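You operate a simulated robot arm through the tools that you are given. There is no shell and no other tool. Be economical: measure what you need, move in short steps, check, and stop when the job is done.

You run a simulated robot arm. Do the job below in one go: nothing can be reset, and whatever is moved stays where it is left.

Task
Stir the low jar and ladle mango twice into the white pot.
Fine: use the small green ladle from the steel pot of water beside it, rinse it there and leave it in; put the lid back on the jar; spill nothing.

It is judged by the outcome, as a careful person would: the job done as asked, and still so three seconds after it is handed in. It fails if anything else is knocked over, pushed out of place, dropped, spilled or broken. Lids that push on must go on centred and level and be pressed home; caps that screw on are set level and turned clockwise until they are tight.

Robot
A 6-joint arm with a two-finger parallel gripper, fixed in place. Base frame: the origin is at the foot of the arm, x ahead of it, y to its left, z up. Lengths are in cm, angles in rad, forces in N, time in s.
Its first joint turns from -1.152 to 1.152 rad. Payload 2.7 kg.
The tool frame sits at the grasp point between the pads (the TCP): z along the fingers, y along the line on which they close. The tips reach 2.3 cm beyond it. Largest opening 9.4 cm; finger width 3.8, thickness 1; the body of the gripper, 5.4 by 9.6 cm, starts 3.9 cm behind the TCP.
Orientation is told as [roll, pitch, yaw] about the base's x, y, z axes, in that order, counted from this pose: with the fingers straight down and closing along the base's y, the tool's x points along the base's -x, its y along +y and its z along -z.

Tools
- The arm moves only by the tool jog_arm. Its argument "rows" is a list of rows, each an object of numbers (a shift or turn left out is 0, a gripper value left out holds the last): "tx", "ty", "tz": the shift along the base's x, y, z in cm; "rx", "ry", "rz": the turn, a rotation vector about the base's x, y, z in rad; "grip": the finger opening in cm, from 0 to 9.4. In form: [{"tx": .., "ty": .., "tz": .., "rx": .., "ry": .., "rz": .., "grip": ..}, ...]. A call has 1 to 20 rows; each row is the pose to reach, as a shift and turn from the pose commanded when the call began. A row lasts 0.2 s, in which the tool goes at most 5 cm and 0.15 rad; a call with a longer step from one row to the next is refused whole, and so is a gripper value outside its range. Where a pose cannot be reached the arm comes as near as it can. A force on the tool above 40 N (or 10 N above the force at the start of the call, whichever is more), or a blocked arm, ends the call early, and 0.2 s more pass. Each finger travels about 4.5 cm/s and halts on what it meets, pressing with about 30 N; the grip force reading is that of the motor and also rises with nothing between the fingers. The clock runs only during rows and for 0.2 s after the last one: add rows that repeat a pose to give the fingers time. It gives the time, the measured TCP pose, the force on the tool (base axes), the opening and the grip force at its end, in the units of the frame above (readings bear some noise), with the torque about the TCP (base axes, N m) and any sound that the robot's microphone picked up.
- Cameras (640 x 400 px; columns grow to the right, rows downward): "scene" is fixed at [7.47, -43.28, 139.98]; the picture's right is [0.77, -0.64, 0.00], its down [-0.39, -0.46, -0.80] and it looks along [0.51, 0.61, -0.60] (base axes); focal length 214 px, centre (320, 200). "wrist" rides on the gripper at [8.6, 1.6, -7.5] in the tool frame; the picture's right is [-0.18, 0.98, 0.00], its down [-0.58, -0.11, -0.81] and it looks along [-0.79, -0.15, 0.59] (tool axes); focal length 243 px, centre (320, 200). There is no depth. A picture from a camera that has moved, and an enlarged one, comes with that camera's place and axes in the base frame and with its lens.
- grab_frame(camera): a new picture of that camera. It takes no simulated time.
- close_up(camera, box): a new picture of the part [left, top, right, bottom] of that camera's present view, enlarged. It takes no simulated time.
- sign_off(): hands the job in; it is judged then, once.

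Go step by step. Nothing tells you positions but the pictures and the camera data: compare them with the known pose of the tool, close in by small moves and look again before you grip or let go. The budget is 120 turns and 68 pictures, counting those below and the enlarged ones. Unless the task says otherwise, let go and move clear before handing in, and close with one line.

The tools are called as a command line: name --argument value ..., lists and objects as JSON in quotes. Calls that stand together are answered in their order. jog_arm: Moves the arm, as the interface text tells. Its arguments: {"type":"object","properties":{"rows":{"type":"array","items":{"type":"object","properties":{"tx":{"type":"number"},"ty":{"type":"number"},"tz":{"type":"number"},"rx":{"type":"number"},"ry":{"type":"number"},"rz":{"type":"number"},"grip":{"type":"number"}}}}},"required":["rows"]} The other tools are called the same way: grab_frame (camera) takes a picture; close_up (camera, box) takes an enlarged picture of a part of a camera's view; sign_off () hands the job in.

At the start:

```text
t: 0.0
tcp_pos: [34.82, -8.25, 126.24]
tcp_rot: [-0.002, -0.002, 0.0]
ft_force: [-0.4, -0.1, -0.4]
wrist_torque: [0.0, -0.02, 0.0]
finger_gap: 9.4
gripper_force: 0.0
```

scene: 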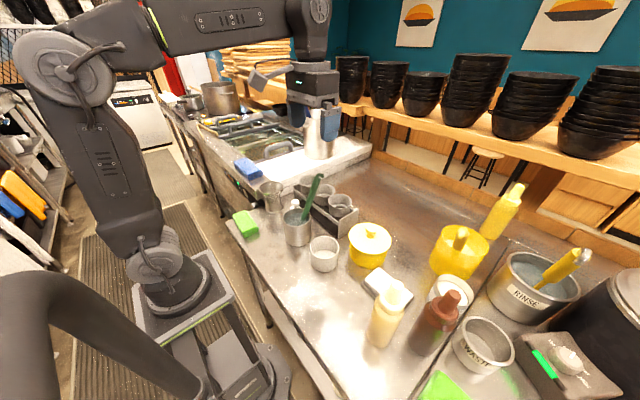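
wrist: 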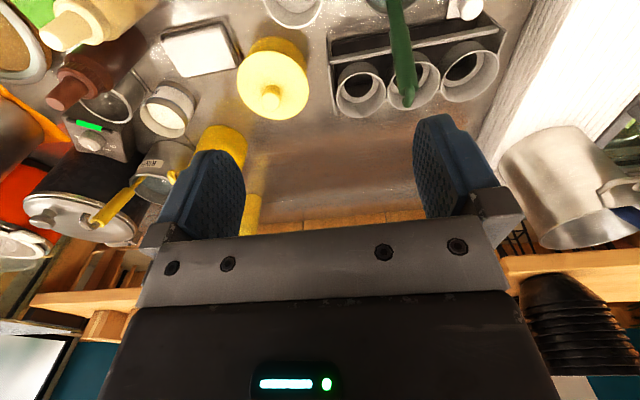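

I see a crowded counter: a yellow lidded low jar, a steel cup with a green ladle in it, and a white pot nearby. I'll enlarge the views to identify them.

close_up --camera "scene" --box '[220, 150, 420, 275]'

close_up --camera "scene" --box '[350, 170, 640, 400]'

close_up --camera "wrist" --box '[140, 0, 520, 200]'

```text
3.20 times, centred on (320, 212) of scene
camera zoom: at [7.47, -43.28, 139.98], right [0.77, -0.64, 0.0], down [-0.39, -0.46, -0.8], along [0.51, 0.61, -0.6], focal length 686 px, centre (320, 160)
```

zoom: 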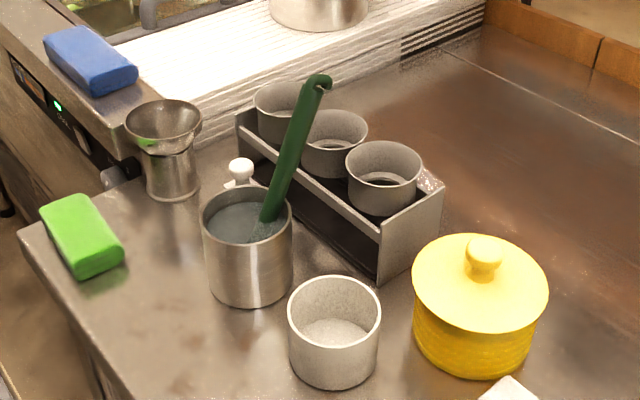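

```text
1.74 times, centred on (495, 285) of scene
camera zoom: at [7.47, -43.28, 139.98], right [0.77, -0.64, 0.0], down [-0.39, -0.46, -0.8], along [0.51, 0.61, -0.6], focal length 373 px, centre (16, 52)
```

zoom: 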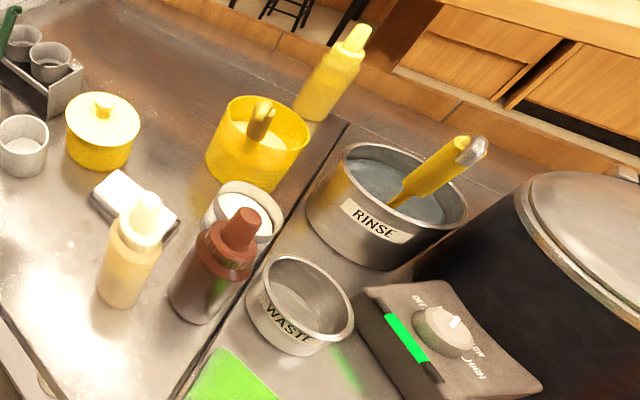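

```text
1.68 times, centred on (330, 100) of wrist
camera zoom: at [26.2, -6.7, 133.66], right [0.18, 0.98, 0.0], down [0.58, -0.11, 0.81], along [0.79, -0.15, -0.59], focal length 409 px, centre (303, 368)
```

zoom: 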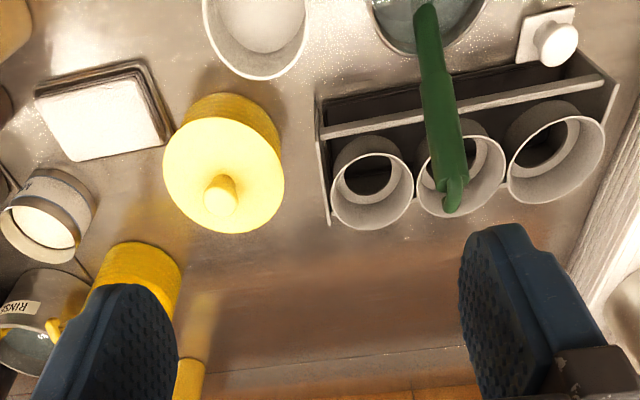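

The pictures put the jar knob near (47,-19,97), so the counter is around z≈85 rather than 30. I'll trust the pictures, and move back a bit for a second viewpoint to triangulate everything.

jog_arm --rows '[{"tx": -3, "ty": -2}, {"tx": -6, "ty": -4, "tz": -1}, {"tx": -8, "ty": -6, "tz": -2}, {"tx": -10, "ty": -8, "tz": -3}, {"tx": -10, "ty": -8, "tz": -3}]'

grab_frame --camera "wrist"

```text
t: 1.2
tcp_pos: [24.89, -16.33, 123.06]
tcp_rot: [0.002, -0.001, 0.0]
ft_force: [-0.2, 0.1, 0.5]
wrist_torque: [-0.01, -0.04, 0.0]
finger_gap: 9.41
gripper_force: 0.1
```

```text
62 pictures are left
camera wrist: at [16.24, -14.82, 130.47], right [0.18, 0.98, 0.0], down [0.58, -0.11, 0.81], along [0.79, -0.15, -0.59], focal length 243 px, centre (320, 200)
```

wrist: 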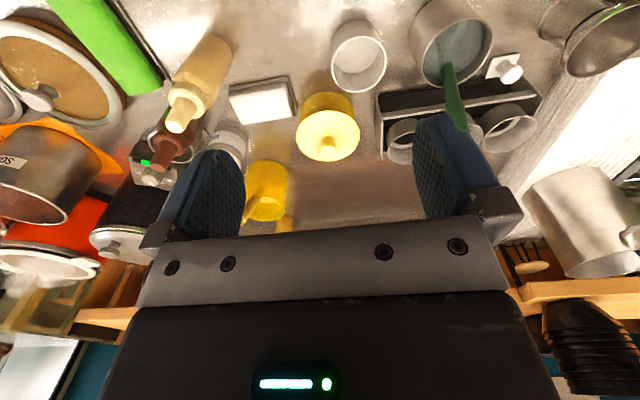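

The arm moves as commanded. Next I'll look at the other white vessel to decide which one is "the white pot".

jog_arm --rows '[{"tx": 0, "ty": -4, "tz": -2}, {"tx": 2, "ty": -8, "tz": -4}, {"tx": 2, "ty": -8, "tz": -6}, {"tx": 2, "ty": -8, "tz": -6}]'

grab_frame --camera "wrist"

close_up --camera "scene" --box '[350, 190, 510, 370]'

```text
t: 2.2
tcp_pos: [27.21, -24.32, 117.14]
tcp_rot: [0.001, -0.001, -0.002]
ft_force: [0.4, 0.8, 0.6]
wrist_torque: [0.03, -0.01, -0.02]
finger_gap: 9.41
gripper_force: 0.0
```

```text
61 pictures are left
camera wrist: at [18.45, -22.68, 124.56], right [0.18, 0.98, 0.0], down [0.58, -0.11, 0.81], along [0.79, -0.15, -0.59], focal length 243 px, centre (320, 200)
```

wrist: 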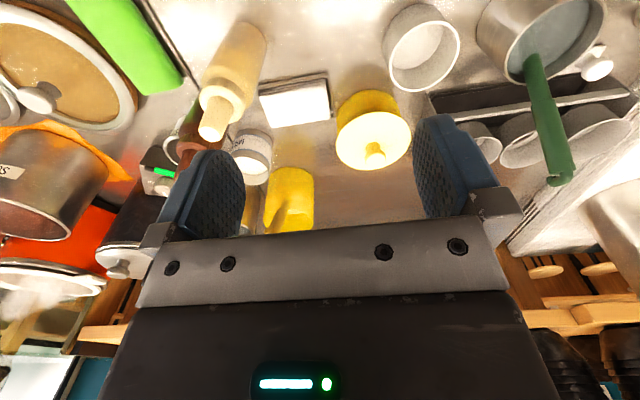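

```text
2.22 times, centred on (430, 280) of scene
camera zoom: at [7.47, -43.28, 139.98], right [0.77, -0.64, 0.0], down [-0.39, -0.46, -0.8], along [0.51, 0.61, -0.6], focal length 477 px, centre (76, 22)
```

zoom: 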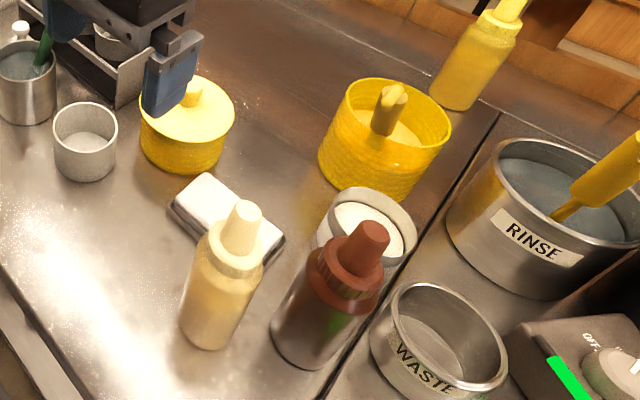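

close_up --camera "wrist" --box '[200, 60, 360, 200]'

close_up --camera "wrist" --box '[320, 0, 640, 200]'

```text
2.86 times, centred on (280, 130) of wrist
camera zoom: at [18.45, -22.68, 124.56], right [0.18, 0.98, 0.0], down [0.58, -0.11, 0.81], along [0.79, -0.15, -0.59], focal length 693 px, centre (434, 400)
```

zoom: 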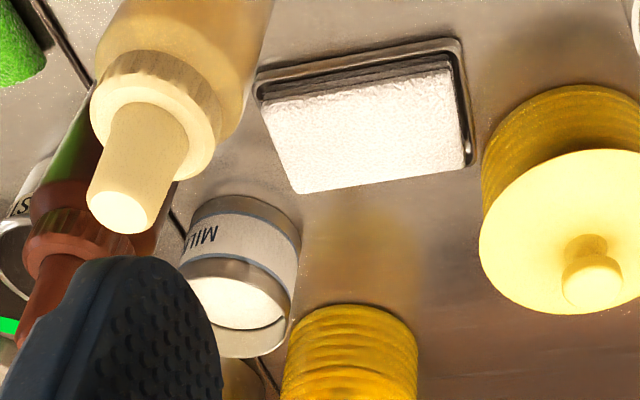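

```text
2.00 times, centred on (480, 100) of wrist
camera zoom: at [18.45, -22.68, 124.56], right [0.18, 0.98, 0.0], down [0.58, -0.11, 0.81], along [0.79, -0.15, -0.59], focal length 485 px, centre (0, 400)
```

zoom: 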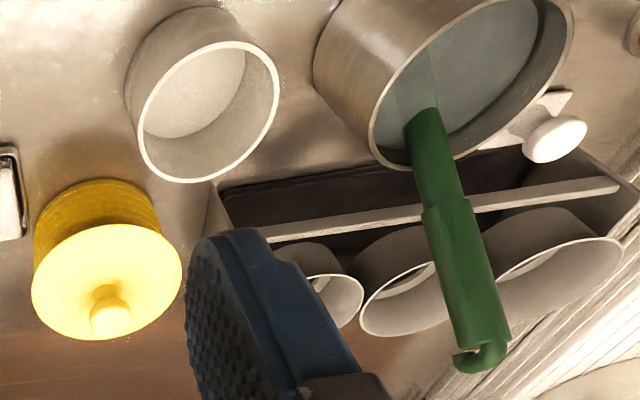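

The labelled white tub is milk, so the white pot is the empty pale one at about (35,-12). Now I'll go above the lid knob near (46.7,-19) and check alignment.

jog_arm --rows '[{"tx": 4, "ty": 1, "tz": -2}, {"tx": 8, "ty": 2, "tz": -4}, {"tx": 12, "ty": 3, "tz": -6}, {"tx": 16, "ty": 4, "tz": -8}, {"tx": 19.5, "ty": 5.3, "tz": -10}, {"tx": 19.5, "ty": 5.3, "tz": -10}]'

grab_frame --camera "wrist"

```text
t: 3.6
tcp_pos: [46.23, -18.99, 107.24]
tcp_rot: [-0.002, -0.002, -0.001]
ft_force: [0.0, -0.5, 0.8]
wrist_torque: [0.01, -0.01, 0.0]
finger_gap: 9.42
gripper_force: 0.2
```

```text
57 pictures are left
camera wrist: at [37.6, -17.44, 114.57], right [0.18, 0.98, 0.0], down [0.58, -0.11, 0.81], along [0.79, -0.15, -0.59], focal length 243 px, centre (320, 200)
```

wrist: 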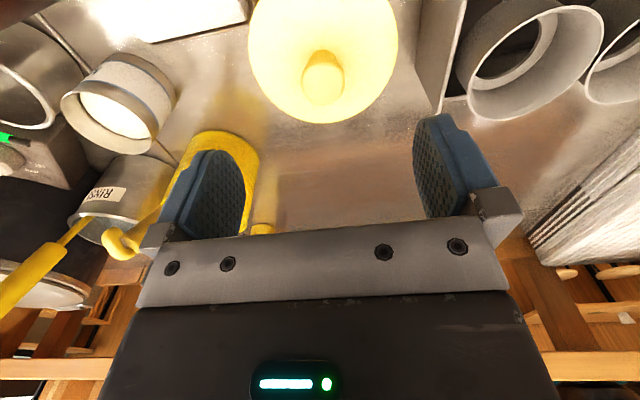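

The knob is nearly centred between the fingers in y. I'll descend part way with a small +x correction, then look again.

jog_arm --rows '[{"tx": 0.5, "ty": 0, "tz": -2.5}, {"tx": 0.6, "ty": 0, "tz": -5}, {"tx": 0.6, "ty": 0, "tz": -6}, {"tx": 0.6, "ty": 0, "tz": -6}]'

grab_frame --camera "wrist"

close_up --camera "scene" --box '[290, 170, 450, 290]'

```text
t: 4.6
tcp_pos: [46.81, -18.94, 101.07]
tcp_rot: [0.001, -0.001, 0.001]
ft_force: [0.4, -0.1, 0.2]
wrist_torque: [0.01, -0.02, -0.02]
finger_gap: 9.4
gripper_force: 0.0
```

```text
56 pictures are left
camera wrist: at [38.15, -17.42, 108.57], right [0.18, 0.98, 0.0], down [0.58, -0.11, 0.81], along [0.79, -0.15, -0.59], focal length 243 px, centre (320, 200)
```

wrist: 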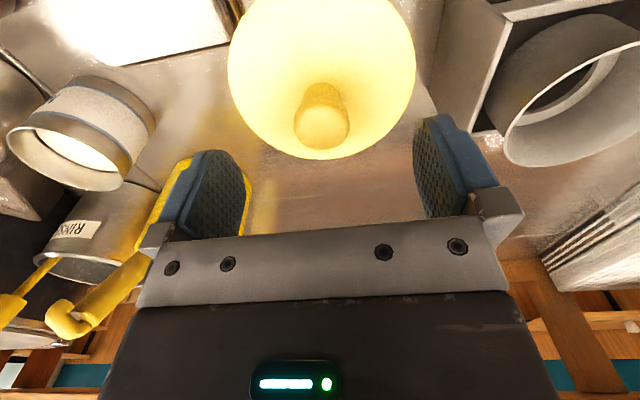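

```text
3.33 times, centred on (370, 230) of scene
camera zoom: at [7.47, -43.28, 139.98], right [0.77, -0.64, 0.0], down [-0.39, -0.46, -0.8], along [0.51, 0.61, -0.6], focal length 715 px, centre (153, 100)
```

zoom: 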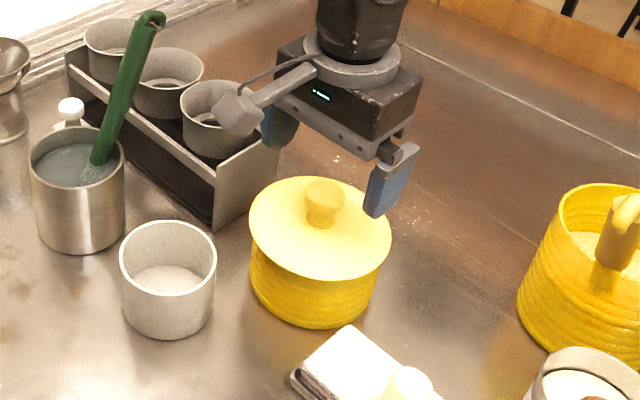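

The knob is centred between the fingers, at about x=47.4, with its top near z=96. I'll lower until the tips are just above the lid, then look before gripping.

jog_arm --rows '[{"tx": 0.6, "tz": -2}, {"tx": 0.6, "tz": -4}, {"tx": 0.6, "tz": -4.8}, {"tx": 0.6, "tz": -4.8}]'

grab_frame --camera "wrist"

close_up --camera "scene" --box '[310, 190, 430, 280]'

```text
t: 5.6
tcp_pos: [47.6, -18.95, 96.35]
tcp_rot: [-0.001, -0.003, -0.001]
ft_force: [0.6, 0.3, 1.4]
wrist_torque: [0.02, 0.02, 0.01]
finger_gap: 9.39
gripper_force: 0.0
```

```text
54 pictures are left
camera wrist: at [38.88, -17.4, 103.85], right [0.18, 0.98, 0.0], down [0.58, -0.11, 0.81], along [0.79, -0.15, -0.59], focal length 243 px, centre (320, 200)
```

wrist: 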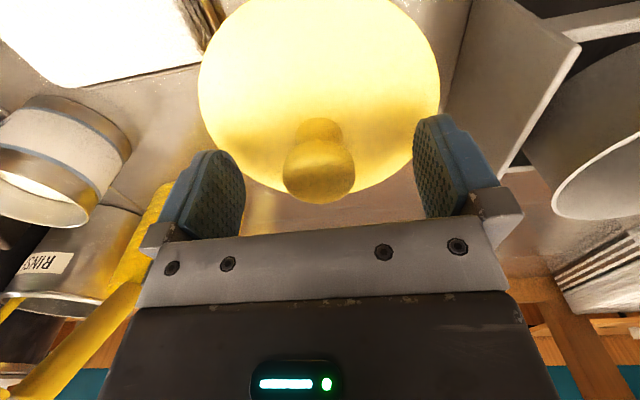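

```text
4.44 times, centred on (370, 235) of scene
camera zoom: at [7.47, -43.28, 139.98], right [0.77, -0.64, 0.0], down [-0.39, -0.46, -0.8], along [0.51, 0.61, -0.6], focal length 953 px, centre (98, 44)
```

zoom: 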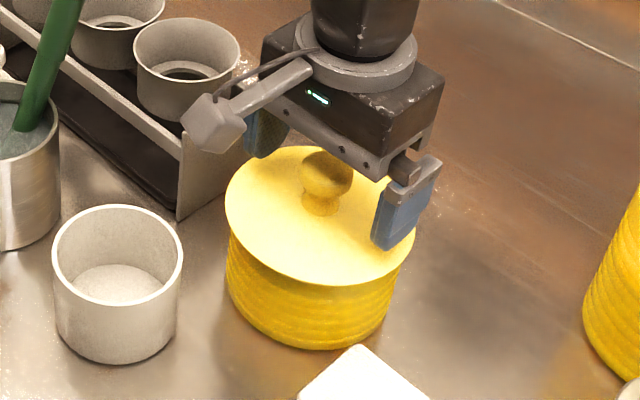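

The TCP sits right at the knob ball. Closing on it.

jog_arm --rows '[{"grip": 6}, {"grip": 4}, {"grip": 2.5}, {"grip": 2}, {"grip": 2}, {"grip": 2}]'

```text
t: 7.0
tcp_pos: [47.43, -18.96, 96.46]
tcp_rot: [0.0, -0.002, -0.002]
ft_force: [-0.2, -0.5, 0.5]
wrist_torque: [0.05, -0.02, -0.01]
finger_gap: 3.25
gripper_force: 30.1
```

Gripped at 3.25 cm with a firm hold. Lifting straight up.

jog_arm --rows '[{"tz": 0.5}, {"tz": 1.5}, {"tz": 3}, {"tz": 5}, {"tz": 7}, {"tz": 7}]'

grab_frame --camera "scene"

grab_frame --camera "wrist"

```text
t: 8.4
tcp_pos: [47.52, -18.95, 103.45]
tcp_rot: [0.0, -0.001, 0.0]
ft_force: [-0.2, 0.0, 0.0]
wrist_torque: [0.01, 0.02, 0.05]
finger_gap: 3.27
gripper_force: 30.2
```

```text
52 pictures are left
```

scene: 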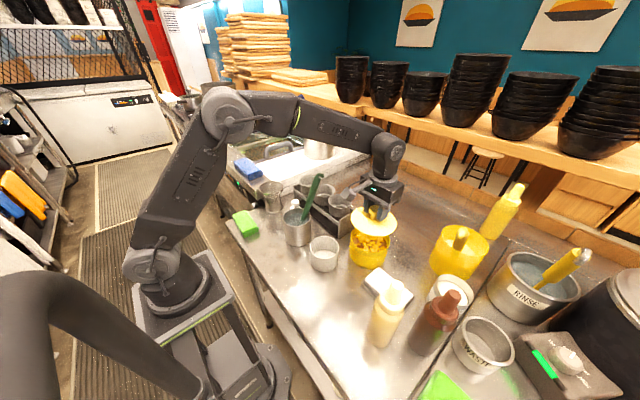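

```text
51 pictures are left
camera wrist: at [38.9, -17.45, 110.9], right [0.18, 0.98, 0.0], down [0.58, -0.11, 0.81], along [0.79, -0.15, -0.59], focal length 243 px, centre (320, 200)
```

wrist: 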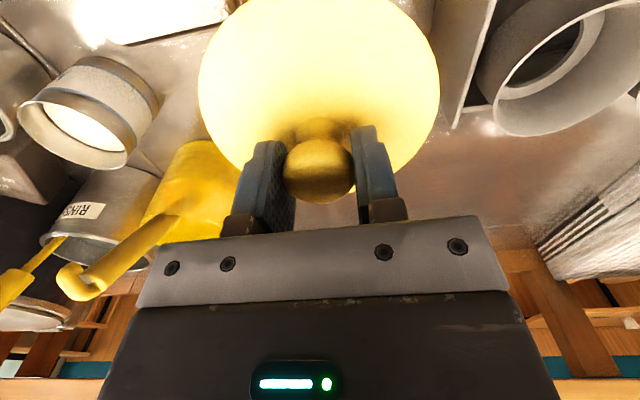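

The lid came off cleanly and the jar holds yellow mango pieces. I'll set the lid on the clear counter area around (26,-23), with the table estimated at z≈84.6.

jog_arm --rows '[{"tx": -4, "ty": -0.5}, {"tx": -8, "ty": -1.5}, {"tx": -12, "ty": -2.5}, {"tx": -16, "ty": -3.5}, {"tx": -20, "ty": -4}, {"tx": -21.5, "ty": -4, "tz": -3}, {"tx": -21.5, "ty": -4, "tz": -7}, {"tx": -21.5, "ty": -4, "tz": -10}, {"tx": -21.5, "ty": -4, "tz": -10}]'

close_up --camera "scene" --box '[220, 160, 460, 340]'

```text
t: 10.4
tcp_pos: [26.12, -23.06, 93.42]
tcp_rot: [0.0, -0.002, -0.001]
ft_force: [-0.1, -0.2, 0.0]
wrist_torque: [-0.02, 0.01, 0.0]
finger_gap: 3.26
gripper_force: 30.2
```

```text
2.22 times, centred on (340, 250) of scene
camera zoom: at [7.47, -43.28, 139.98], right [0.77, -0.64, 0.0], down [-0.39, -0.46, -0.8], along [0.51, 0.61, -0.6], focal length 477 px, centre (276, 89)
```

zoom: 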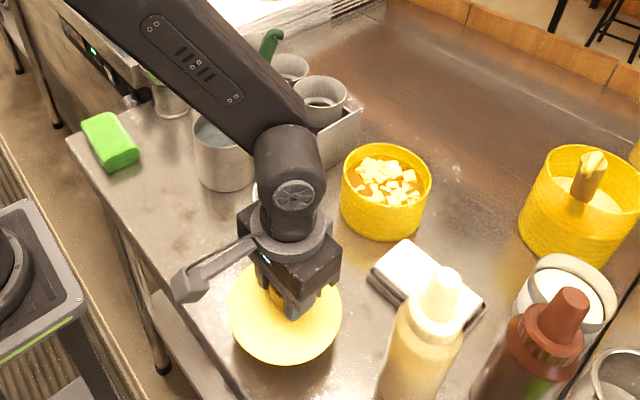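

Clear space below. I'll lower the lid in small steps until it touches the counter.

jog_arm --rows '[{"tz": -1}, {"tz": -2}, {"tz": -2.6}, {"tz": -3.0}, {"tz": -3.3}, {"tz": -3.6}, {"tz": -3.9}, {"tz": -4.2}, {"tz": -4.5}, {"tz": -4.8}, {"tz": -5.1}, {"tz": -5.4}]'

```text
t: 12.6
tcp_pos: [26.11, -23.04, 88.94]
tcp_rot: [-0.004, -0.003, 0.001]
ft_force: [-1.5, 2.4, 9.6]
wrist_torque: [0.1, 0.11, -0.06]
finger_gap: 3.23
gripper_force: 29.9
stopped in row 10: the force on the tool passed its limit (the readings are from after the stop); the commanded pose is now the measured one
```

Contact at z≈88.9. Releasing and rising clear.

jog_arm --rows '[{"tz": 0.1, "grip": 4}, {"tz": 0.1, "grip": 6}, {"tz": 0.1, "grip": 8}, {"tz": 0.1, "grip": 8}, {"tz": 3}, {"tz": 7}, {"tz": 12}, {"tz": 17}, {"tz": 20}, {"tz": 20}]'

grab_frame --camera "wrist"

```text
t: 14.8
tcp_pos: [26.19, -23.36, 108.95]
tcp_rot: [-0.002, -0.004, 0.002]
ft_force: [1.0, 0.0, 0.0]
wrist_torque: [-0.04, 0.01, 0.0]
finger_gap: 8.01
gripper_force: 0.1
```

```text
49 pictures are left
camera wrist: at [17.4, -21.7, 116.38], right [0.18, 0.98, 0.0], down [0.58, -0.11, 0.81], along [0.79, -0.15, -0.59], focal length 243 px, centre (320, 200)
```

wrist: 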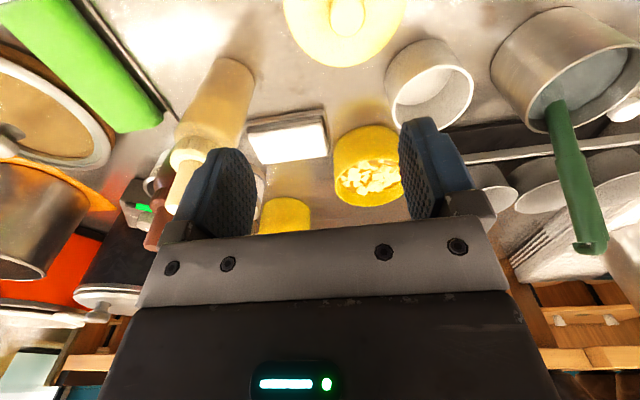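

The lid rests flat on the counter. The ladle handle leans towards +x, from about (37,0.8,92) at the water to (43.4,0.3,106) at the top. I'll tilt the tool 45° nose-forward behind it, so I can later keep the ladle upright and pour by rolling the wrist.

jog_arm --rows '[{"tx": 1, "ty": 3, "tz": 2, "ry": -0.13}, {"tx": 2, "ty": 7, "tz": 3, "ry": -0.26}, {"tx": 3, "ty": 11, "tz": 3, "ry": -0.39}, {"tx": 4, "ty": 15, "tz": 3, "ry": -0.52}, {"tx": 5, "ty": 19, "tz": 3, "ry": -0.65}, {"tx": 6, "ty": 23, "tz": 1, "ry": -0.785}, {"tx": 6.5, "ty": 23.8, "tz": -1, "ry": -0.785}, {"tx": 6.5, "ty": 23.8, "tz": -1, "ry": -0.785}]'

grab_frame --camera "wrist"

close_up --camera "scene" --box '[220, 140, 380, 260]'

```text
t: 16.6
tcp_pos: [33.79, 0.49, 109.3]
tcp_rot: [0.0, -0.787, 0.002]
ft_force: [-0.4, -0.2, -0.5]
wrist_torque: [-0.01, 0.03, 0.01]
finger_gap: 8.01
gripper_force: 0.1
out of reach, approached as far as the arm can: row 6, 7, 8
```

```text
48 pictures are left
camera wrist: at [22.45, 1.98, 108.45], right [0.13, 0.98, 0.13], down [-0.16, -0.11, 0.98], along [0.98, -0.15, 0.14], focal length 243 px, centre (320, 200)
```

wrist: 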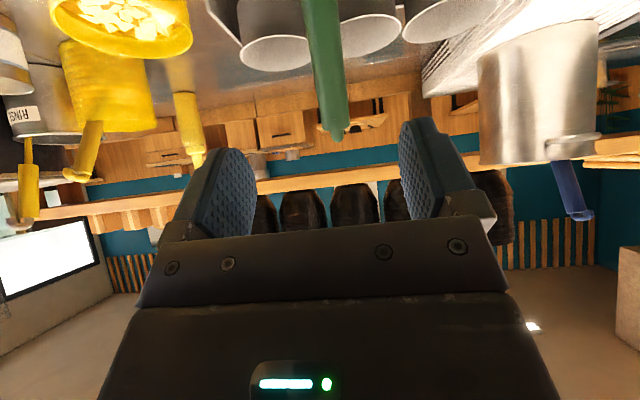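

```text
3.33 times, centred on (300, 200) of scene
camera zoom: at [7.47, -43.28, 139.98], right [0.77, -0.64, 0.0], down [-0.39, -0.46, -0.8], along [0.51, 0.61, -0.6], focal length 715 px, centre (387, 200)
```

zoom: 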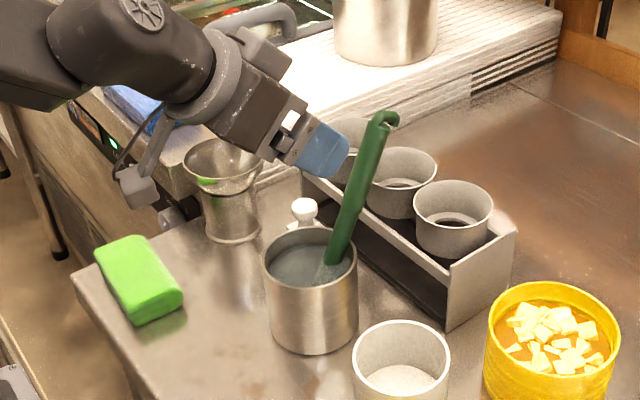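

The pose limit is close here, but the handle is nearly centred (y≈0.8–1.0). I'll move forward and down along the tool direction and re-check.

jog_arm --rows '[{"tx": 2, "ty": 0.3, "tz": -2, "grip": 7}, {"tx": 4, "ty": 0.4, "tz": -4}, {"tx": 4.5, "ty": 0.4, "tz": -5.5}, {"tx": 4.5, "ty": 0.4, "tz": -5.5}]'

grab_frame --camera "wrist"

close_up --camera "scene" --box '[240, 150, 360, 250]'

```text
t: 17.6
tcp_pos: [37.16, 1.65, 106.47]
tcp_rot: [-0.02, -0.767, 0.002]
ft_force: [0.4, 0.5, 0.6]
wrist_torque: [-0.01, -0.02, -0.03]
finger_gap: 7.0
gripper_force: 0.1
out of reach, approached as far as the arm can: row 1, 2, 3, 4
```

```text
46 pictures are left
camera wrist: at [25.68, 3.37, 105.81], right [0.14, 0.98, 0.11], down [-0.14, -0.09, 0.99], along [0.98, -0.16, 0.13], focal length 243 px, centre (320, 200)
```

wrist: 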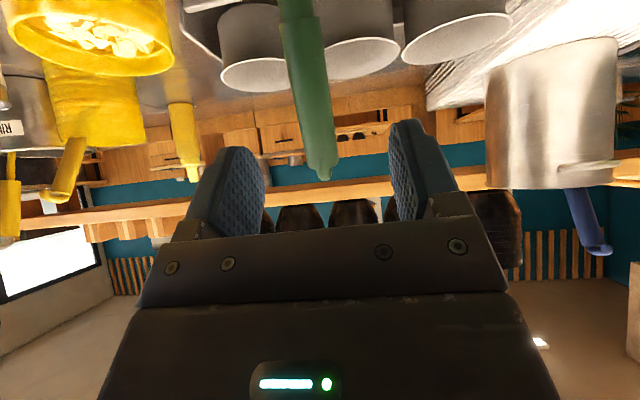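

```text
4.00 times, centred on (300, 200) of scene
camera zoom: at [7.47, -43.28, 139.98], right [0.77, -0.64, 0.0], down [-0.39, -0.46, -0.8], along [0.51, 0.61, -0.6], focal length 858 px, centre (400, 200)
```

zoom: 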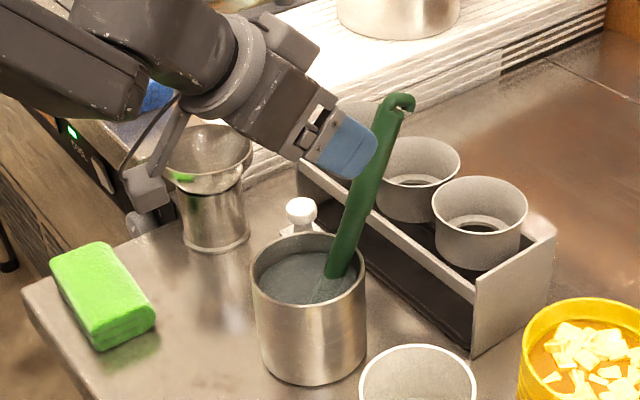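

At 45° the arm is at its fold limit here, so I'll reduce the tilt to about 0.4 rad. That makes the tool about 46° to the handle, which clears the gripper body.

jog_arm --rows '[{"tx": -0.5, "tz": 1, "ry": 0.13}, {"tx": -1, "tz": 2, "ry": 0.26}, {"tx": -1, "tz": 2, "ry": 0.385}, {"tx": -1, "tz": 2, "ry": 0.385}]'

grab_frame --camera "wrist"

```text
t: 18.6
tcp_pos: [35.44, -1.84, 106.35]
tcp_rot: [0.045, -0.428, 0.001]
ft_force: [0.2, -0.2, 0.0]
wrist_torque: [-0.03, -0.01, -0.02]
finger_gap: 7.01
gripper_force: 0.0
out of reach, approached as far as the arm can: row 1, 2, 3, 4
```

```text
44 pictures are left
camera wrist: at [24.43, -0.58, 109.73], right [0.15, 0.98, 0.12], down [0.2, -0.15, 0.97], along [0.97, -0.12, -0.22], focal length 243 px, centre (320, 200)
```

wrist: 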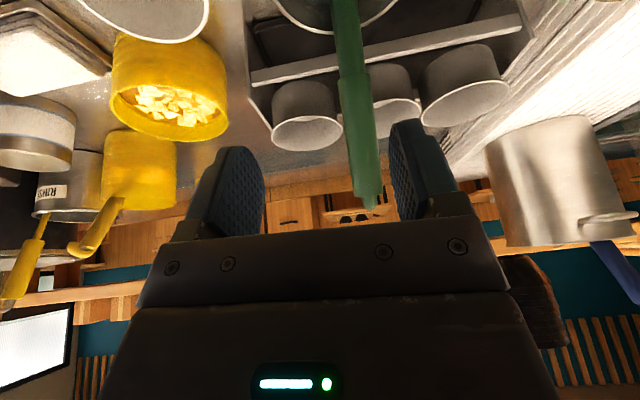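

Still limited. I'll probe whether it's the tilt or the y position, by correcting y and roll with a slightly smaller tilt.

jog_arm --rows '[{"tx": 0, "ty": 0.5, "tz": 1, "ry": 0.1}, {"tx": 0, "ty": 1, "tz": 2, "ry": 0.2}, {"tx": 0, "ty": 1, "tz": 2, "ry": 0.2}]'

```text
t: 19.4
tcp_pos: [34.75, -2.93, 106.25]
tcp_rot: [0.121, -0.268, -0.004]
ft_force: [-1.4, 0.0, -1.3]
wrist_torque: [0.01, -0.01, 0.02]
finger_gap: 7.02
gripper_force: 0.0
out of reach, approached as far as the arm can: row 1, 2, 3
```

It seems trapped against a joint limit. I'll back out towards the earlier good region with the tool vertical.

jog_arm --rows '[{"tx": -1, "ty": -3, "tz": 2, "rx": -0.06, "ry": 0.1}, {"tx": -2, "ty": -6, "tz": 4, "rx": -0.12, "ry": 0.2}, {"tx": -3, "ty": -9, "tz": 4, "rx": -0.12, "ry": 0.27}, {"tx": -3, "ty": -12, "tz": 4, "rx": -0.12, "ry": 0.27}, {"tx": -3, "ty": -12, "tz": 4, "rx": -0.12, "ry": 0.27}]'

```text
t: 20.6
tcp_pos: [31.27, -14.73, 105.06]
tcp_rot: [0.149, -0.173, 0.0]
ft_force: [0.0, -0.1, -0.3]
wrist_torque: [0.01, 0.01, 0.0]
finger_gap: 7.0
gripper_force: 0.0
out of reach, approached as far as the arm can: row 1, 2, 3, 4, 5
```

jog_arm --rows '[{"tx": -1.5, "ty": -3, "tz": 1, "rx": -0.08, "ry": 0.08}, {"tx": -3, "ty": -6, "tz": 2, "rx": -0.149, "ry": 0.173}, {"tx": -5, "ty": -8.5, "tz": 4, "rx": -0.149, "ry": 0.173}, {"tx": -5, "ty": -8.5, "tz": 4, "rx": -0.149, "ry": 0.173}, {"tx": -5, "ty": -8.5, "tz": 4, "rx": -0.149, "ry": 0.173}]'

grab_frame --camera "scene"

```text
t: 21.8
tcp_pos: [25.96, -22.63, 103.72]
tcp_rot: [0.089, -0.204, 0.005]
ft_force: [0.3, -0.5, 0.5]
wrist_torque: [0.01, 0.0, 0.01]
finger_gap: 7.0
gripper_force: 0.1
out of reach, approached as far as the arm can: row 1, 2, 3, 4, 5
```

```text
43 pictures are left
```

scene: 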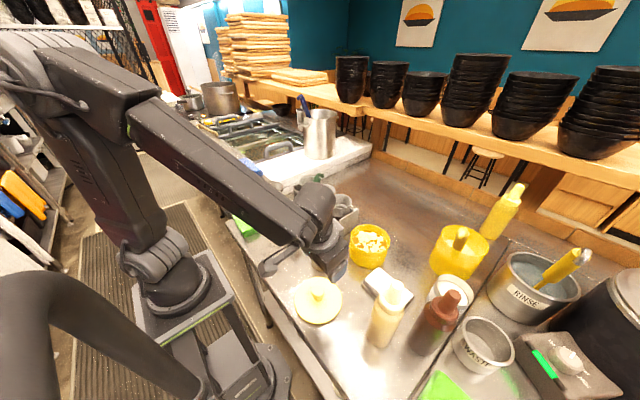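

The upper arm is leaning far back, so the shoulder is at its limit. I'll extend outward to bring it off the limit and straighten the tool.

jog_arm --rows '[{"tx": 3, "ty": 0, "tz": 2, "rx": -0.05, "ry": 0.1}, {"tx": 6, "ty": 0, "tz": 4, "rx": -0.089, "ry": 0.204}, {"tx": 9, "ty": 0, "tz": 6, "rx": -0.089, "ry": 0.204}, {"tx": 12, "ty": 0, "tz": 6, "rx": -0.089, "ry": 0.204}, {"tx": 14, "ty": 0, "tz": 6, "rx": -0.089, "ry": 0.204}, {"tx": 14, "ty": 0, "tz": 6, "rx": -0.089, "ry": 0.204}, {"tx": 14, "ty": 0, "tz": 6, "rx": -0.089, "ry": 0.204}]'

```text
t: 23.4
tcp_pos: [38.09, -21.85, 105.68]
tcp_rot: [0.153, -0.19, -0.002]
ft_force: [-0.7, 0.2, 0.8]
wrist_torque: [-0.01, -0.01, 0.02]
finger_gap: 6.97
gripper_force: 0.1
out of reach, approached as far as the arm can: row 1, 2, 3, 4, 5, 6, 7
```

close_up --camera "scene" --box '[60, 0, 420, 300]'

```text
1.33 times, centred on (240, 150) of scene
camera zoom: at [7.47, -43.28, 139.98], right [0.77, -0.64, 0.0], down [-0.39, -0.46, -0.8], along [0.51, 0.61, -0.6], focal length 286 px, centre (427, 267)
```

zoom: 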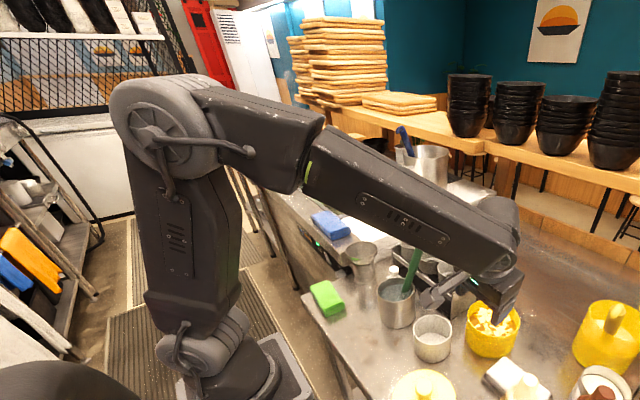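

A wrist joint looks wound up after passing near the wrist singularity. I'll test a yaw change to see whether it unwinds.

jog_arm --rows '[{"rz": 0.12, "tz": 1}, {"rz": 0.24, "tz": 2}, {"rz": 0.36, "tz": 3}, {"rz": 0.45, "tz": 3}, {"rz": 0.45, "tz": 3}]'

```text
t: 24.6
tcp_pos: [38.06, -21.41, 108.42]
tcp_rot: [0.161, -0.219, 0.445]
ft_force: [0.9, 0.5, -0.3]
wrist_torque: [0.02, -0.01, 0.02]
finger_gap: 7.01
gripper_force: 0.1
out of reach, approached as far as the arm can: row 3, 4, 5
```

jog_arm --rows '[{"rz": -0.12}, {"rz": -0.24}, {"rz": -0.36}, {"rz": -0.5}, {"rz": -0.62}, {"rz": -0.75}, {"rz": -0.88}, {"rz": -0.88}]'

```text
t: 26.4
tcp_pos: [37.66, -21.64, 107.79]
tcp_rot: [0.181, -0.204, -0.434]
ft_force: [-0.3, 0.7, 0.2]
wrist_torque: [0.03, -0.03, 0.01]
finger_gap: 6.98
gripper_force: 0.1
out of reach, approached as far as the arm can: row 1, 6, 7, 8
```

jog_arm --rows '[{"rx": -0.1}, {"rx": -0.2}, {"rx": -0.2}]'

jog_arm --rows '[{"ry": 0.1}, {"ry": 0.2}, {"ry": 0.2}]'

```text
t: 27.2
tcp_pos: [34.96, -23.52, 104.82]
tcp_rot: [0.055, -0.335, -0.389]
ft_force: [-0.2, 0.3, -0.9]
wrist_torque: [0.03, -0.01, -0.01]
finger_gap: 7.01
gripper_force: 0.1
out of reach, approached as far as the arm can: row 1, 2, 3
```

```text
t: 28.0
tcp_pos: [34.95, -23.39, 104.71]
tcp_rot: [0.055, -0.335, -0.39]
ft_force: [-1.1, -0.6, -0.1]
wrist_torque: [0.01, -0.01, 0.01]
finger_gap: 7.0
gripper_force: 0.0
out of reach, approached as far as the arm can: row 1, 2, 3
```

I think the wrist flipped through its singularity, and joint 4 now sits near its limit. I'll unwind it in free space by raising up and swinging the tool round to the left, then up, then bringing it straight down in the arm's plane.

jog_arm --rows '[{"tz": 2, "rx": 0.041, "ry": -0.121, "rz": 0.008}, {"tz": 4, "rx": 0.083, "ry": -0.243, "rz": 0.015}, {"tz": 6, "rx": 0.124, "ry": -0.364, "rz": 0.023}, {"tz": 8, "tx": 1, "rx": 0.165, "ry": -0.485, "rz": 0.031}, {"tz": 10, "tx": 2, "rx": 0.207, "ry": -0.607, "rz": 0.038}, {"tz": 12, "tx": 3, "ty": 2, "rx": 0.248, "ry": -0.728, "rz": 0.046}, {"tz": 12, "tx": 3, "ty": 3, "rx": 0.248, "ry": -0.728, "rz": 0.046}]'

```text
t: 29.6
tcp_pos: [37.87, -20.63, 116.79]
tcp_rot: [0.781, -0.837, -0.767]
ft_force: [-0.7, -0.2, -0.1]
wrist_torque: [0.01, 0.02, 0.0]
finger_gap: 7.0
gripper_force: 0.1
```

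That was fully reached. Next, swing up.

jog_arm --rows '[{"rx": -0.031, "ry": -0.075, "rz": -0.106}, {"rx": -0.063, "ry": -0.15, "rz": -0.213}, {"rx": -0.094, "ry": -0.225, "rz": -0.319}, {"rx": -0.126, "ry": -0.3, "rz": -0.426}, {"rx": -0.157, "ry": -0.375, "rz": -0.532}, {"rx": -0.189, "ry": -0.45, "rz": -0.639}, {"rx": -0.22, "ry": -0.525, "rz": -0.745}, {"rx": -0.22, "ry": -0.525, "rz": -0.745}]'

```text
t: 31.4
tcp_pos: [37.9, -20.52, 116.66]
tcp_rot: [1.682, -1.095, -2.295]
ft_force: [-0.5, -0.6, -0.8]
wrist_torque: [0.02, -0.02, -0.02]
finger_gap: 6.99
gripper_force: 0.1
```

Reached too. Now I'll bring the tool exactly into the arm's plane, then pitch it straight down through the singularity.

jog_arm --rows '[{"rz": 0.065}, {"rz": 0.13}, {"rz": 0.13}, {"rz": 0.13}]'

```text
t: 32.4
tcp_pos: [37.74, -20.5, 116.71]
tcp_rot: [1.681, -1.094, -2.163]
ft_force: [-0.9, -0.9, 0.1]
wrist_torque: [-0.02, -0.01, -0.03]
finger_gap: 6.99
gripper_force: 0.1
```

jog_arm --rows '[{"rx": 0.0687, "ry": 0.1276}, {"rx": 0.1374, "ry": 0.2552}, {"rx": 0.2061, "ry": 0.3828}, {"rx": 0.2748, "ry": 0.5104}, {"rx": 0.3435, "ry": 0.638}, {"rx": 0.4122, "ry": 0.7656}, {"rx": 0.4809, "ry": 0.8932}, {"rx": 0.5496, "ry": 1.0208}, {"rx": 0.6183, "ry": 1.1484}, {"rx": 0.687, "ry": 1.276}, {"rx": 0.687, "ry": 1.276}]'

```text
t: 34.8
tcp_pos: [37.95, -20.5, 116.68]
tcp_rot: [0.079, -0.152, -0.972]
ft_force: [0.4, -0.2, 0.0]
wrist_torque: [0.0, -0.03, -0.03]
finger_gap: 7.03
gripper_force: 0.1
out of reach, approached as far as the arm can: row 3, 4
```

The tool is back near vertical and fully reachable. I'll restore yaw to 0 and remove the remaining tilt to confirm the wrist is healthy.

jog_arm --rows '[{"rz": 0.14}, {"rz": 0.28}, {"rz": 0.42}, {"rz": 0.56}, {"rz": 0.7}, {"rz": 0.84}, {"rz": 0.972}, {"rz": 0.972}]'

jog_arm --rows '[{"rx": -0.04, "ry": 0.08}, {"rx": -0.079, "ry": 0.152}, {"rx": -0.079, "ry": 0.152}]'

```text
t: 36.6
tcp_pos: [37.81, -20.61, 116.85]
tcp_rot: [0.079, -0.153, -0.002]
ft_force: [-0.1, -0.5, 0.0]
wrist_torque: [0.0, 0.0, 0.0]
finger_gap: 6.99
gripper_force: 0.1
```

```text
t: 37.4
tcp_pos: [37.81, -20.48, 116.74]
tcp_rot: [-0.002, -0.001, 0.003]
ft_force: [-0.8, 0.2, -0.6]
wrist_torque: [0.02, 0.01, 0.01]
finger_gap: 6.99
gripper_force: 0.1
```

The wrist is healthy again. From now on I'll keep the forward tilt at 0.42 rad or less. Re-approaching the ladle handle with that tilt.

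jog_arm --rows '[{"ty": 4, "ry": -0.07}, {"ty": 8, "ry": -0.14}, {"ty": 12, "tz": -2, "ry": -0.21}, {"ty": 16, "tz": -4, "ry": -0.28}, {"ty": 19, "tz": -6, "ry": -0.35}, {"tx": -1, "ty": 21.4, "tz": -8, "ry": -0.42}, {"tx": -1, "ty": 21.4, "tz": -8, "ry": -0.42}]'

grab_frame --camera "wrist"

```text
t: 39.0
tcp_pos: [36.73, 0.95, 108.81]
tcp_rot: [-0.002, -0.422, 0.003]
ft_force: [-0.1, 0.1, 0.9]
wrist_torque: [-0.01, 0.0, 0.02]
finger_gap: 6.99
gripper_force: 0.1
```

```text
41 pictures are left
camera wrist: at [25.77, 2.46, 112.11], right [0.16, 0.98, 0.07], down [0.2, -0.11, 0.97], along [0.97, -0.15, -0.21], focal length 243 px, centre (320, 200)
```

wrist: 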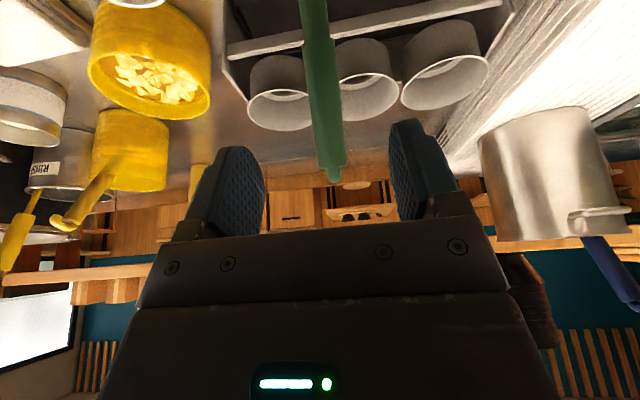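

Reached with no limit this time, and the handle is centred between the fingers. Advancing along the tool axis to the grip point.

jog_arm --rows '[{"tx": 1.2, "tz": -2.7}, {"tx": 2.4, "tz": -5.4}, {"tx": 3.2, "tz": -7.2}, {"tx": 3.2, "tz": -7.2}]'

grab_frame --camera "wrist"

close_up --camera "scene" --box '[240, 150, 360, 250]'

```text
t: 40.0
tcp_pos: [39.92, 0.93, 101.62]
tcp_rot: [-0.003, -0.42, 0.004]
ft_force: [-0.3, -0.5, 0.4]
wrist_torque: [0.0, 0.01, 0.02]
finger_gap: 6.98
gripper_force: 0.1
```

```text
40 pictures are left
camera wrist: at [28.98, 2.56, 104.88], right [0.17, 0.98, 0.07], down [0.2, -0.11, 0.97], along [0.97, -0.15, -0.22], focal length 243 px, centre (320, 200)
```

wrist: 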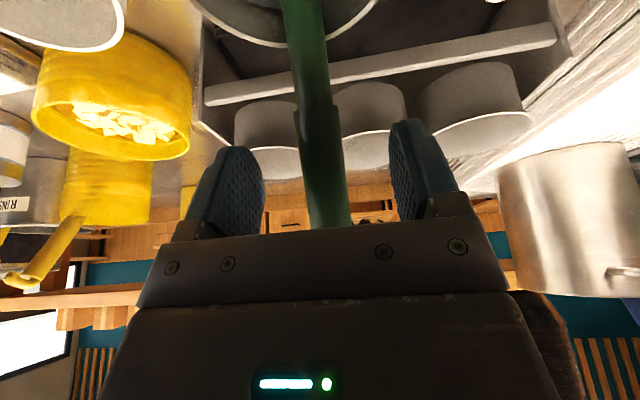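

```text
4.00 times, centred on (300, 200) of scene
camera zoom: at [7.47, -43.28, 139.98], right [0.77, -0.64, 0.0], down [-0.39, -0.46, -0.8], along [0.51, 0.61, -0.6], focal length 858 px, centre (400, 200)
```

zoom: 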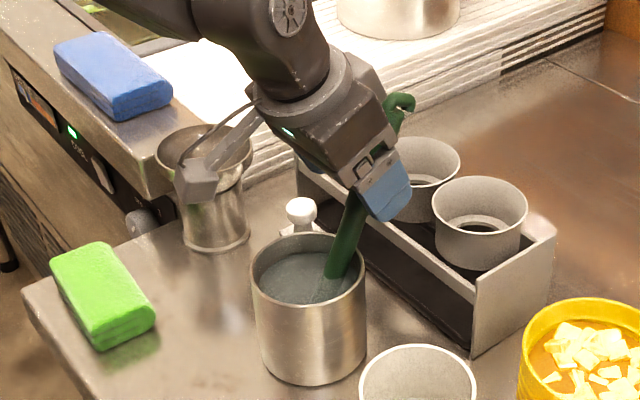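

The handle runs through the grip zone. I'll make the final small advance, then close.

jog_arm --rows '[{"tx": 0.8, "tz": -1.5}, {"tx": 0.8, "tz": -1.5, "grip": 5}, {"tx": 0.8, "tz": -1.5, "grip": 3}, {"tx": 0.8, "tz": -1.5, "grip": 1.5}, {"tx": 0.8, "tz": -1.5, "grip": 0.5}, {"tx": 0.8, "tz": -1.5, "grip": 0.5}, {"tx": 0.8, "tz": -1.5, "grip": 0.5}]'

grab_frame --camera "wrist"

```text
t: 41.6
tcp_pos: [40.86, 0.97, 100.11]
tcp_rot: [-0.002, -0.421, 0.003]
ft_force: [0.0, 2.0, -0.7]
wrist_torque: [0.19, -0.22, -0.12]
finger_gap: 2.36
gripper_force: 30.2
```

```text
38 pictures are left
camera wrist: at [29.83, 2.53, 103.34], right [0.16, 0.98, 0.07], down [0.2, -0.11, 0.97], along [0.97, -0.15, -0.22], focal length 243 px, centre (320, 200)
```

wrist: 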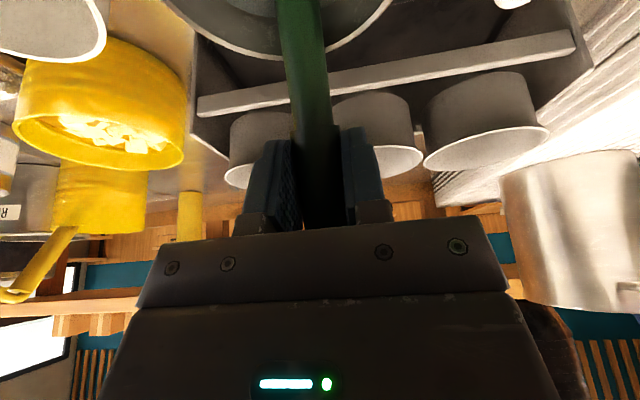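

Firm grip at 2.36 cm. Lifting the ladle straight up slowly, and looking when the bowl is about at the rim.

jog_arm --rows '[{"tz": 0.5}, {"tz": 1.2}, {"tz": 2}, {"tz": 3}, {"tz": 4}, {"tz": 5}, {"tz": 6}, {"tz": 7}, {"tz": 8}, {"tz": 9}, {"tz": 9}]'

close_up --camera "scene" --box '[240, 130, 360, 250]'

```text
t: 44.0
tcp_pos: [40.68, 1.05, 109.04]
tcp_rot: [-0.003, -0.421, 0.004]
ft_force: [0.4, 0.2, 0.4]
wrist_torque: [0.01, -0.02, -0.01]
finger_gap: 2.34
gripper_force: 29.9
```

```text
3.33 times, centred on (300, 190) of scene
camera zoom: at [7.47, -43.28, 139.98], right [0.77, -0.64, 0.0], down [-0.39, -0.46, -0.8], along [0.51, 0.61, -0.6], focal length 715 px, centre (387, 233)
```

zoom: 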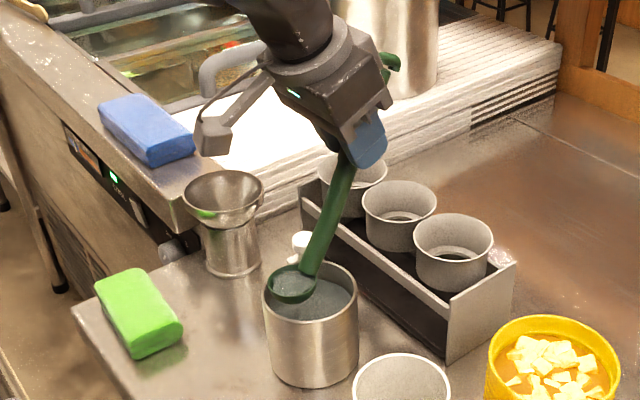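

The bowl (about 4.6 cm across) is up at rim level on the -x side of the handle, and it's holding water. To dump the water back, I'll yaw the ladle about its bowl so it leans to -y, then tip it over the pot.

jog_arm --rows '[{"tx": 0.11, "ty": -1.06, "tz": 0.14, "rz": -0.14}, {"tx": 0.08, "ty": -2.11, "tz": 0.27, "rz": -0.28}, {"tx": -0.11, "ty": -3.1, "tz": 0.41, "rz": -0.42}, {"tx": -0.43, "ty": -4.03, "tz": 0.55, "rz": -0.56}, {"tx": -0.88, "ty": -4.88, "tz": 0.68, "rz": -0.7}, {"tx": -1.44, "ty": -5.65, "tz": 0.82, "rz": -0.84}, {"tx": -2.12, "ty": -6.29, "tz": 0.95, "rz": -0.98}, {"tx": -2.87, "ty": -6.8, "tz": 1.09, "rz": -1.12}, {"tx": -3.69, "ty": -7.18, "tz": 1.23, "rz": -1.26}, {"tx": -4.56, "ty": -7.42, "tz": 1.36, "rz": -1.4}, {"tx": -5.46, "ty": -7.5, "tz": 1.5, "rz": -1.54}, {"tx": -5.46, "ty": -7.5, "tz": 1.5, "rz": -1.54}]'

close_up --camera "scene" --box '[240, 130, 400, 270]'

```text
t: 46.6
tcp_pos: [35.21, -6.52, 110.63]
tcp_rot: [-0.003, -0.42, -1.536]
ft_force: [-0.1, 0.6, -0.3]
wrist_torque: [-0.02, -0.01, 0.01]
finger_gap: 2.34
gripper_force: 29.7
```

```text
2.86 times, centred on (320, 200) of scene
camera zoom: at [7.47, -43.28, 139.98], right [0.77, -0.64, 0.0], down [-0.39, -0.46, -0.8], along [0.51, 0.61, -0.6], focal length 613 px, centre (320, 200)
```

zoom: 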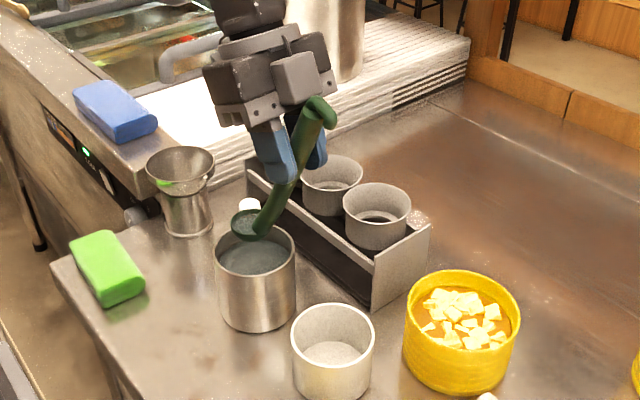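

Bowl and pot line up. The handle sits on one side of the bowl, so I want to tip sideways rather than over the handle. I'll yaw back about 43°, then roll the ladle towards -y over the steel pot to empty its water.

jog_arm --rows '[{"tx": 1.17, "ty": 0.09, "rz": 0.15}, {"tx": 2.3, "ty": 0.35, "rz": 0.3}, {"tx": 3.39, "ty": 0.78, "rz": 0.45}, {"tx": 4.4, "ty": 1.36, "rz": 0.6}, {"tx": 5.32, "ty": 2.09, "rz": 0.75}, {"tx": 5.32, "ty": 2.09, "rz": 0.75}]'

```text
t: 48.0
tcp_pos: [40.71, -4.4, 110.51]
tcp_rot: [-0.002, -0.421, -0.783]
ft_force: [-0.1, -0.3, -0.7]
wrist_torque: [-0.01, 0.0, 0.0]
finger_gap: 2.34
gripper_force: 29.6
```

jog_arm --rows '[{"ty": -1.85, "tz": -0.9, "rx": 0.15}, {"ty": -3.52, "tz": -2.1, "rx": 0.3}, {"ty": -5.0, "tz": -3.5, "rx": 0.45}, {"ty": -6.23, "tz": -5.1, "rx": 0.6}, {"ty": -7.2, "tz": -6.9, "rx": 0.75}, {"ty": -7.87, "tz": -8.8, "rx": 0.9}, {"ty": -8.24, "tz": -10.9, "rx": 1.05}, {"ty": -8.24, "tz": -10.9, "rx": 1.05}, {"ty": -8.24, "tz": -10.9, "rx": 1.05}, {"ty": -8.24, "tz": -10.9, "rx": 1.05}]'

close_up --camera "scene" --box '[240, 130, 400, 270]'

```text
t: 50.2
tcp_pos: [40.69, -12.66, 99.68]
tcp_rot: [0.714, 0.364, -0.809]
ft_force: [-0.4, 1.0, -0.9]
wrist_torque: [-0.02, -0.02, 0.0]
finger_gap: 2.35
gripper_force: 29.3
```

```text
2.86 times, centred on (320, 200) of scene
camera zoom: at [7.47, -43.28, 139.98], right [0.77, -0.64, 0.0], down [-0.39, -0.46, -0.8], along [0.51, 0.61, -0.6], focal length 613 px, centre (320, 200)
```

zoom: 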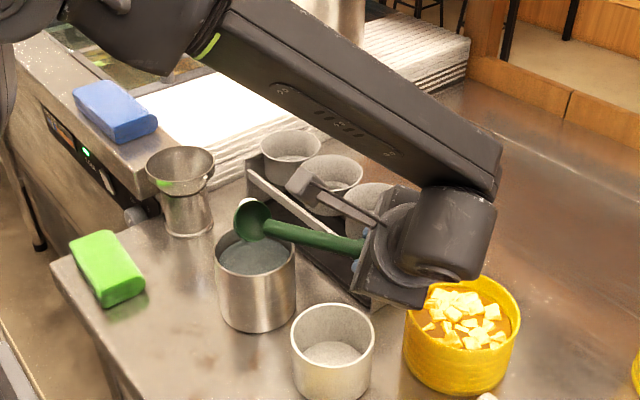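

The ladle is emptied into the steel pot with no spills. Now I'll undo the roll.

jog_arm --rows '[{"ty": 0.37, "tz": 2.1, "rx": -0.15}, {"ty": 1.04, "tz": 4.0, "rx": -0.3}, {"ty": 2.01, "tz": 5.8, "rx": -0.45}, {"ty": 3.24, "tz": 7.4, "rx": -0.6}, {"ty": 4.72, "tz": 9.0, "rx": -0.75}, {"ty": 6.4, "tz": 10.4, "rx": -0.9}, {"ty": 8.24, "tz": 11.4, "rx": -1.05}, {"ty": 8.24, "tz": 12.4, "rx": -1.05}, {"ty": 8.24, "tz": 12.4, "rx": -1.05}]'

```text
t: 52.2
tcp_pos: [40.73, -4.53, 112.08]
tcp_rot: [-0.001, -0.423, -0.785]
ft_force: [0.3, -0.4, -1.2]
wrist_torque: [-0.05, -0.01, -0.01]
finger_gap: 2.34
gripper_force: 30.1
```

Now I'll yaw the ladle the other way (to about +0.7) while shifting towards the jar. Then it will be upright with the tool approaching from the side, away from the wrist singularity.

jog_arm --rows '[{"tx": 1.02, "ty": -0.25, "tz": 0.2, "rz": 0.148}, {"tx": 1.91, "ty": -0.39, "tz": 0.4, "rz": 0.296}, {"tx": 2.64, "ty": -0.46, "tz": 0.6, "rz": 0.444}, {"tx": 3.22, "ty": -0.47, "tz": 0.8, "rz": 0.592}, {"tx": 3.62, "ty": -0.44, "tz": 1, "rz": 0.74}, {"tx": 3.86, "ty": -0.41, "tz": 1.2, "rz": 0.888}, {"tx": 3.93, "ty": -0.39, "tz": 1.2, "rz": 1.036}, {"tx": 3.83, "ty": -0.42, "tz": 1.2, "rz": 1.184}, {"tx": 3.57, "ty": -0.51, "tz": 1.2, "rz": 1.332}, {"tx": 3.15, "ty": -0.67, "tz": 1.2, "rz": 1.484}, {"tx": 3.15, "ty": -0.67, "tz": 1.2, "rz": 1.484}]'

```text
refused: row 10 steps farther than a row can; nothing moved
```

jog_arm --rows '[{"tx": 1.02, "ty": -0.25, "tz": 0.2, "rz": 0.148}, {"tx": 1.91, "ty": -0.39, "tz": 0.4, "rz": 0.296}, {"tx": 2.64, "ty": -0.46, "tz": 0.6, "rz": 0.444}, {"tx": 3.22, "ty": -0.47, "tz": 0.8, "rz": 0.592}, {"tx": 3.62, "ty": -0.44, "tz": 1, "rz": 0.74}, {"tx": 3.86, "ty": -0.41, "tz": 1.2, "rz": 0.888}, {"tx": 3.93, "ty": -0.39, "tz": 1.2, "rz": 1.036}, {"tx": 3.83, "ty": -0.42, "tz": 1.2, "rz": 1.184}, {"tx": 3.57, "ty": -0.51, "tz": 1.2, "rz": 1.332}, {"tx": 3.15, "ty": -0.67, "tz": 1.2, "rz": 1.48}, {"tx": 3.15, "ty": -0.67, "tz": 1.2, "rz": 1.48}]'

```text
t: 54.6
tcp_pos: [43.84, -5.27, 113.41]
tcp_rot: [-0.002, -0.42, 0.693]
ft_force: [0.0, 0.5, 0.2]
wrist_torque: [0.02, -0.01, -0.01]
finger_gap: 2.34
gripper_force: 30.3
```

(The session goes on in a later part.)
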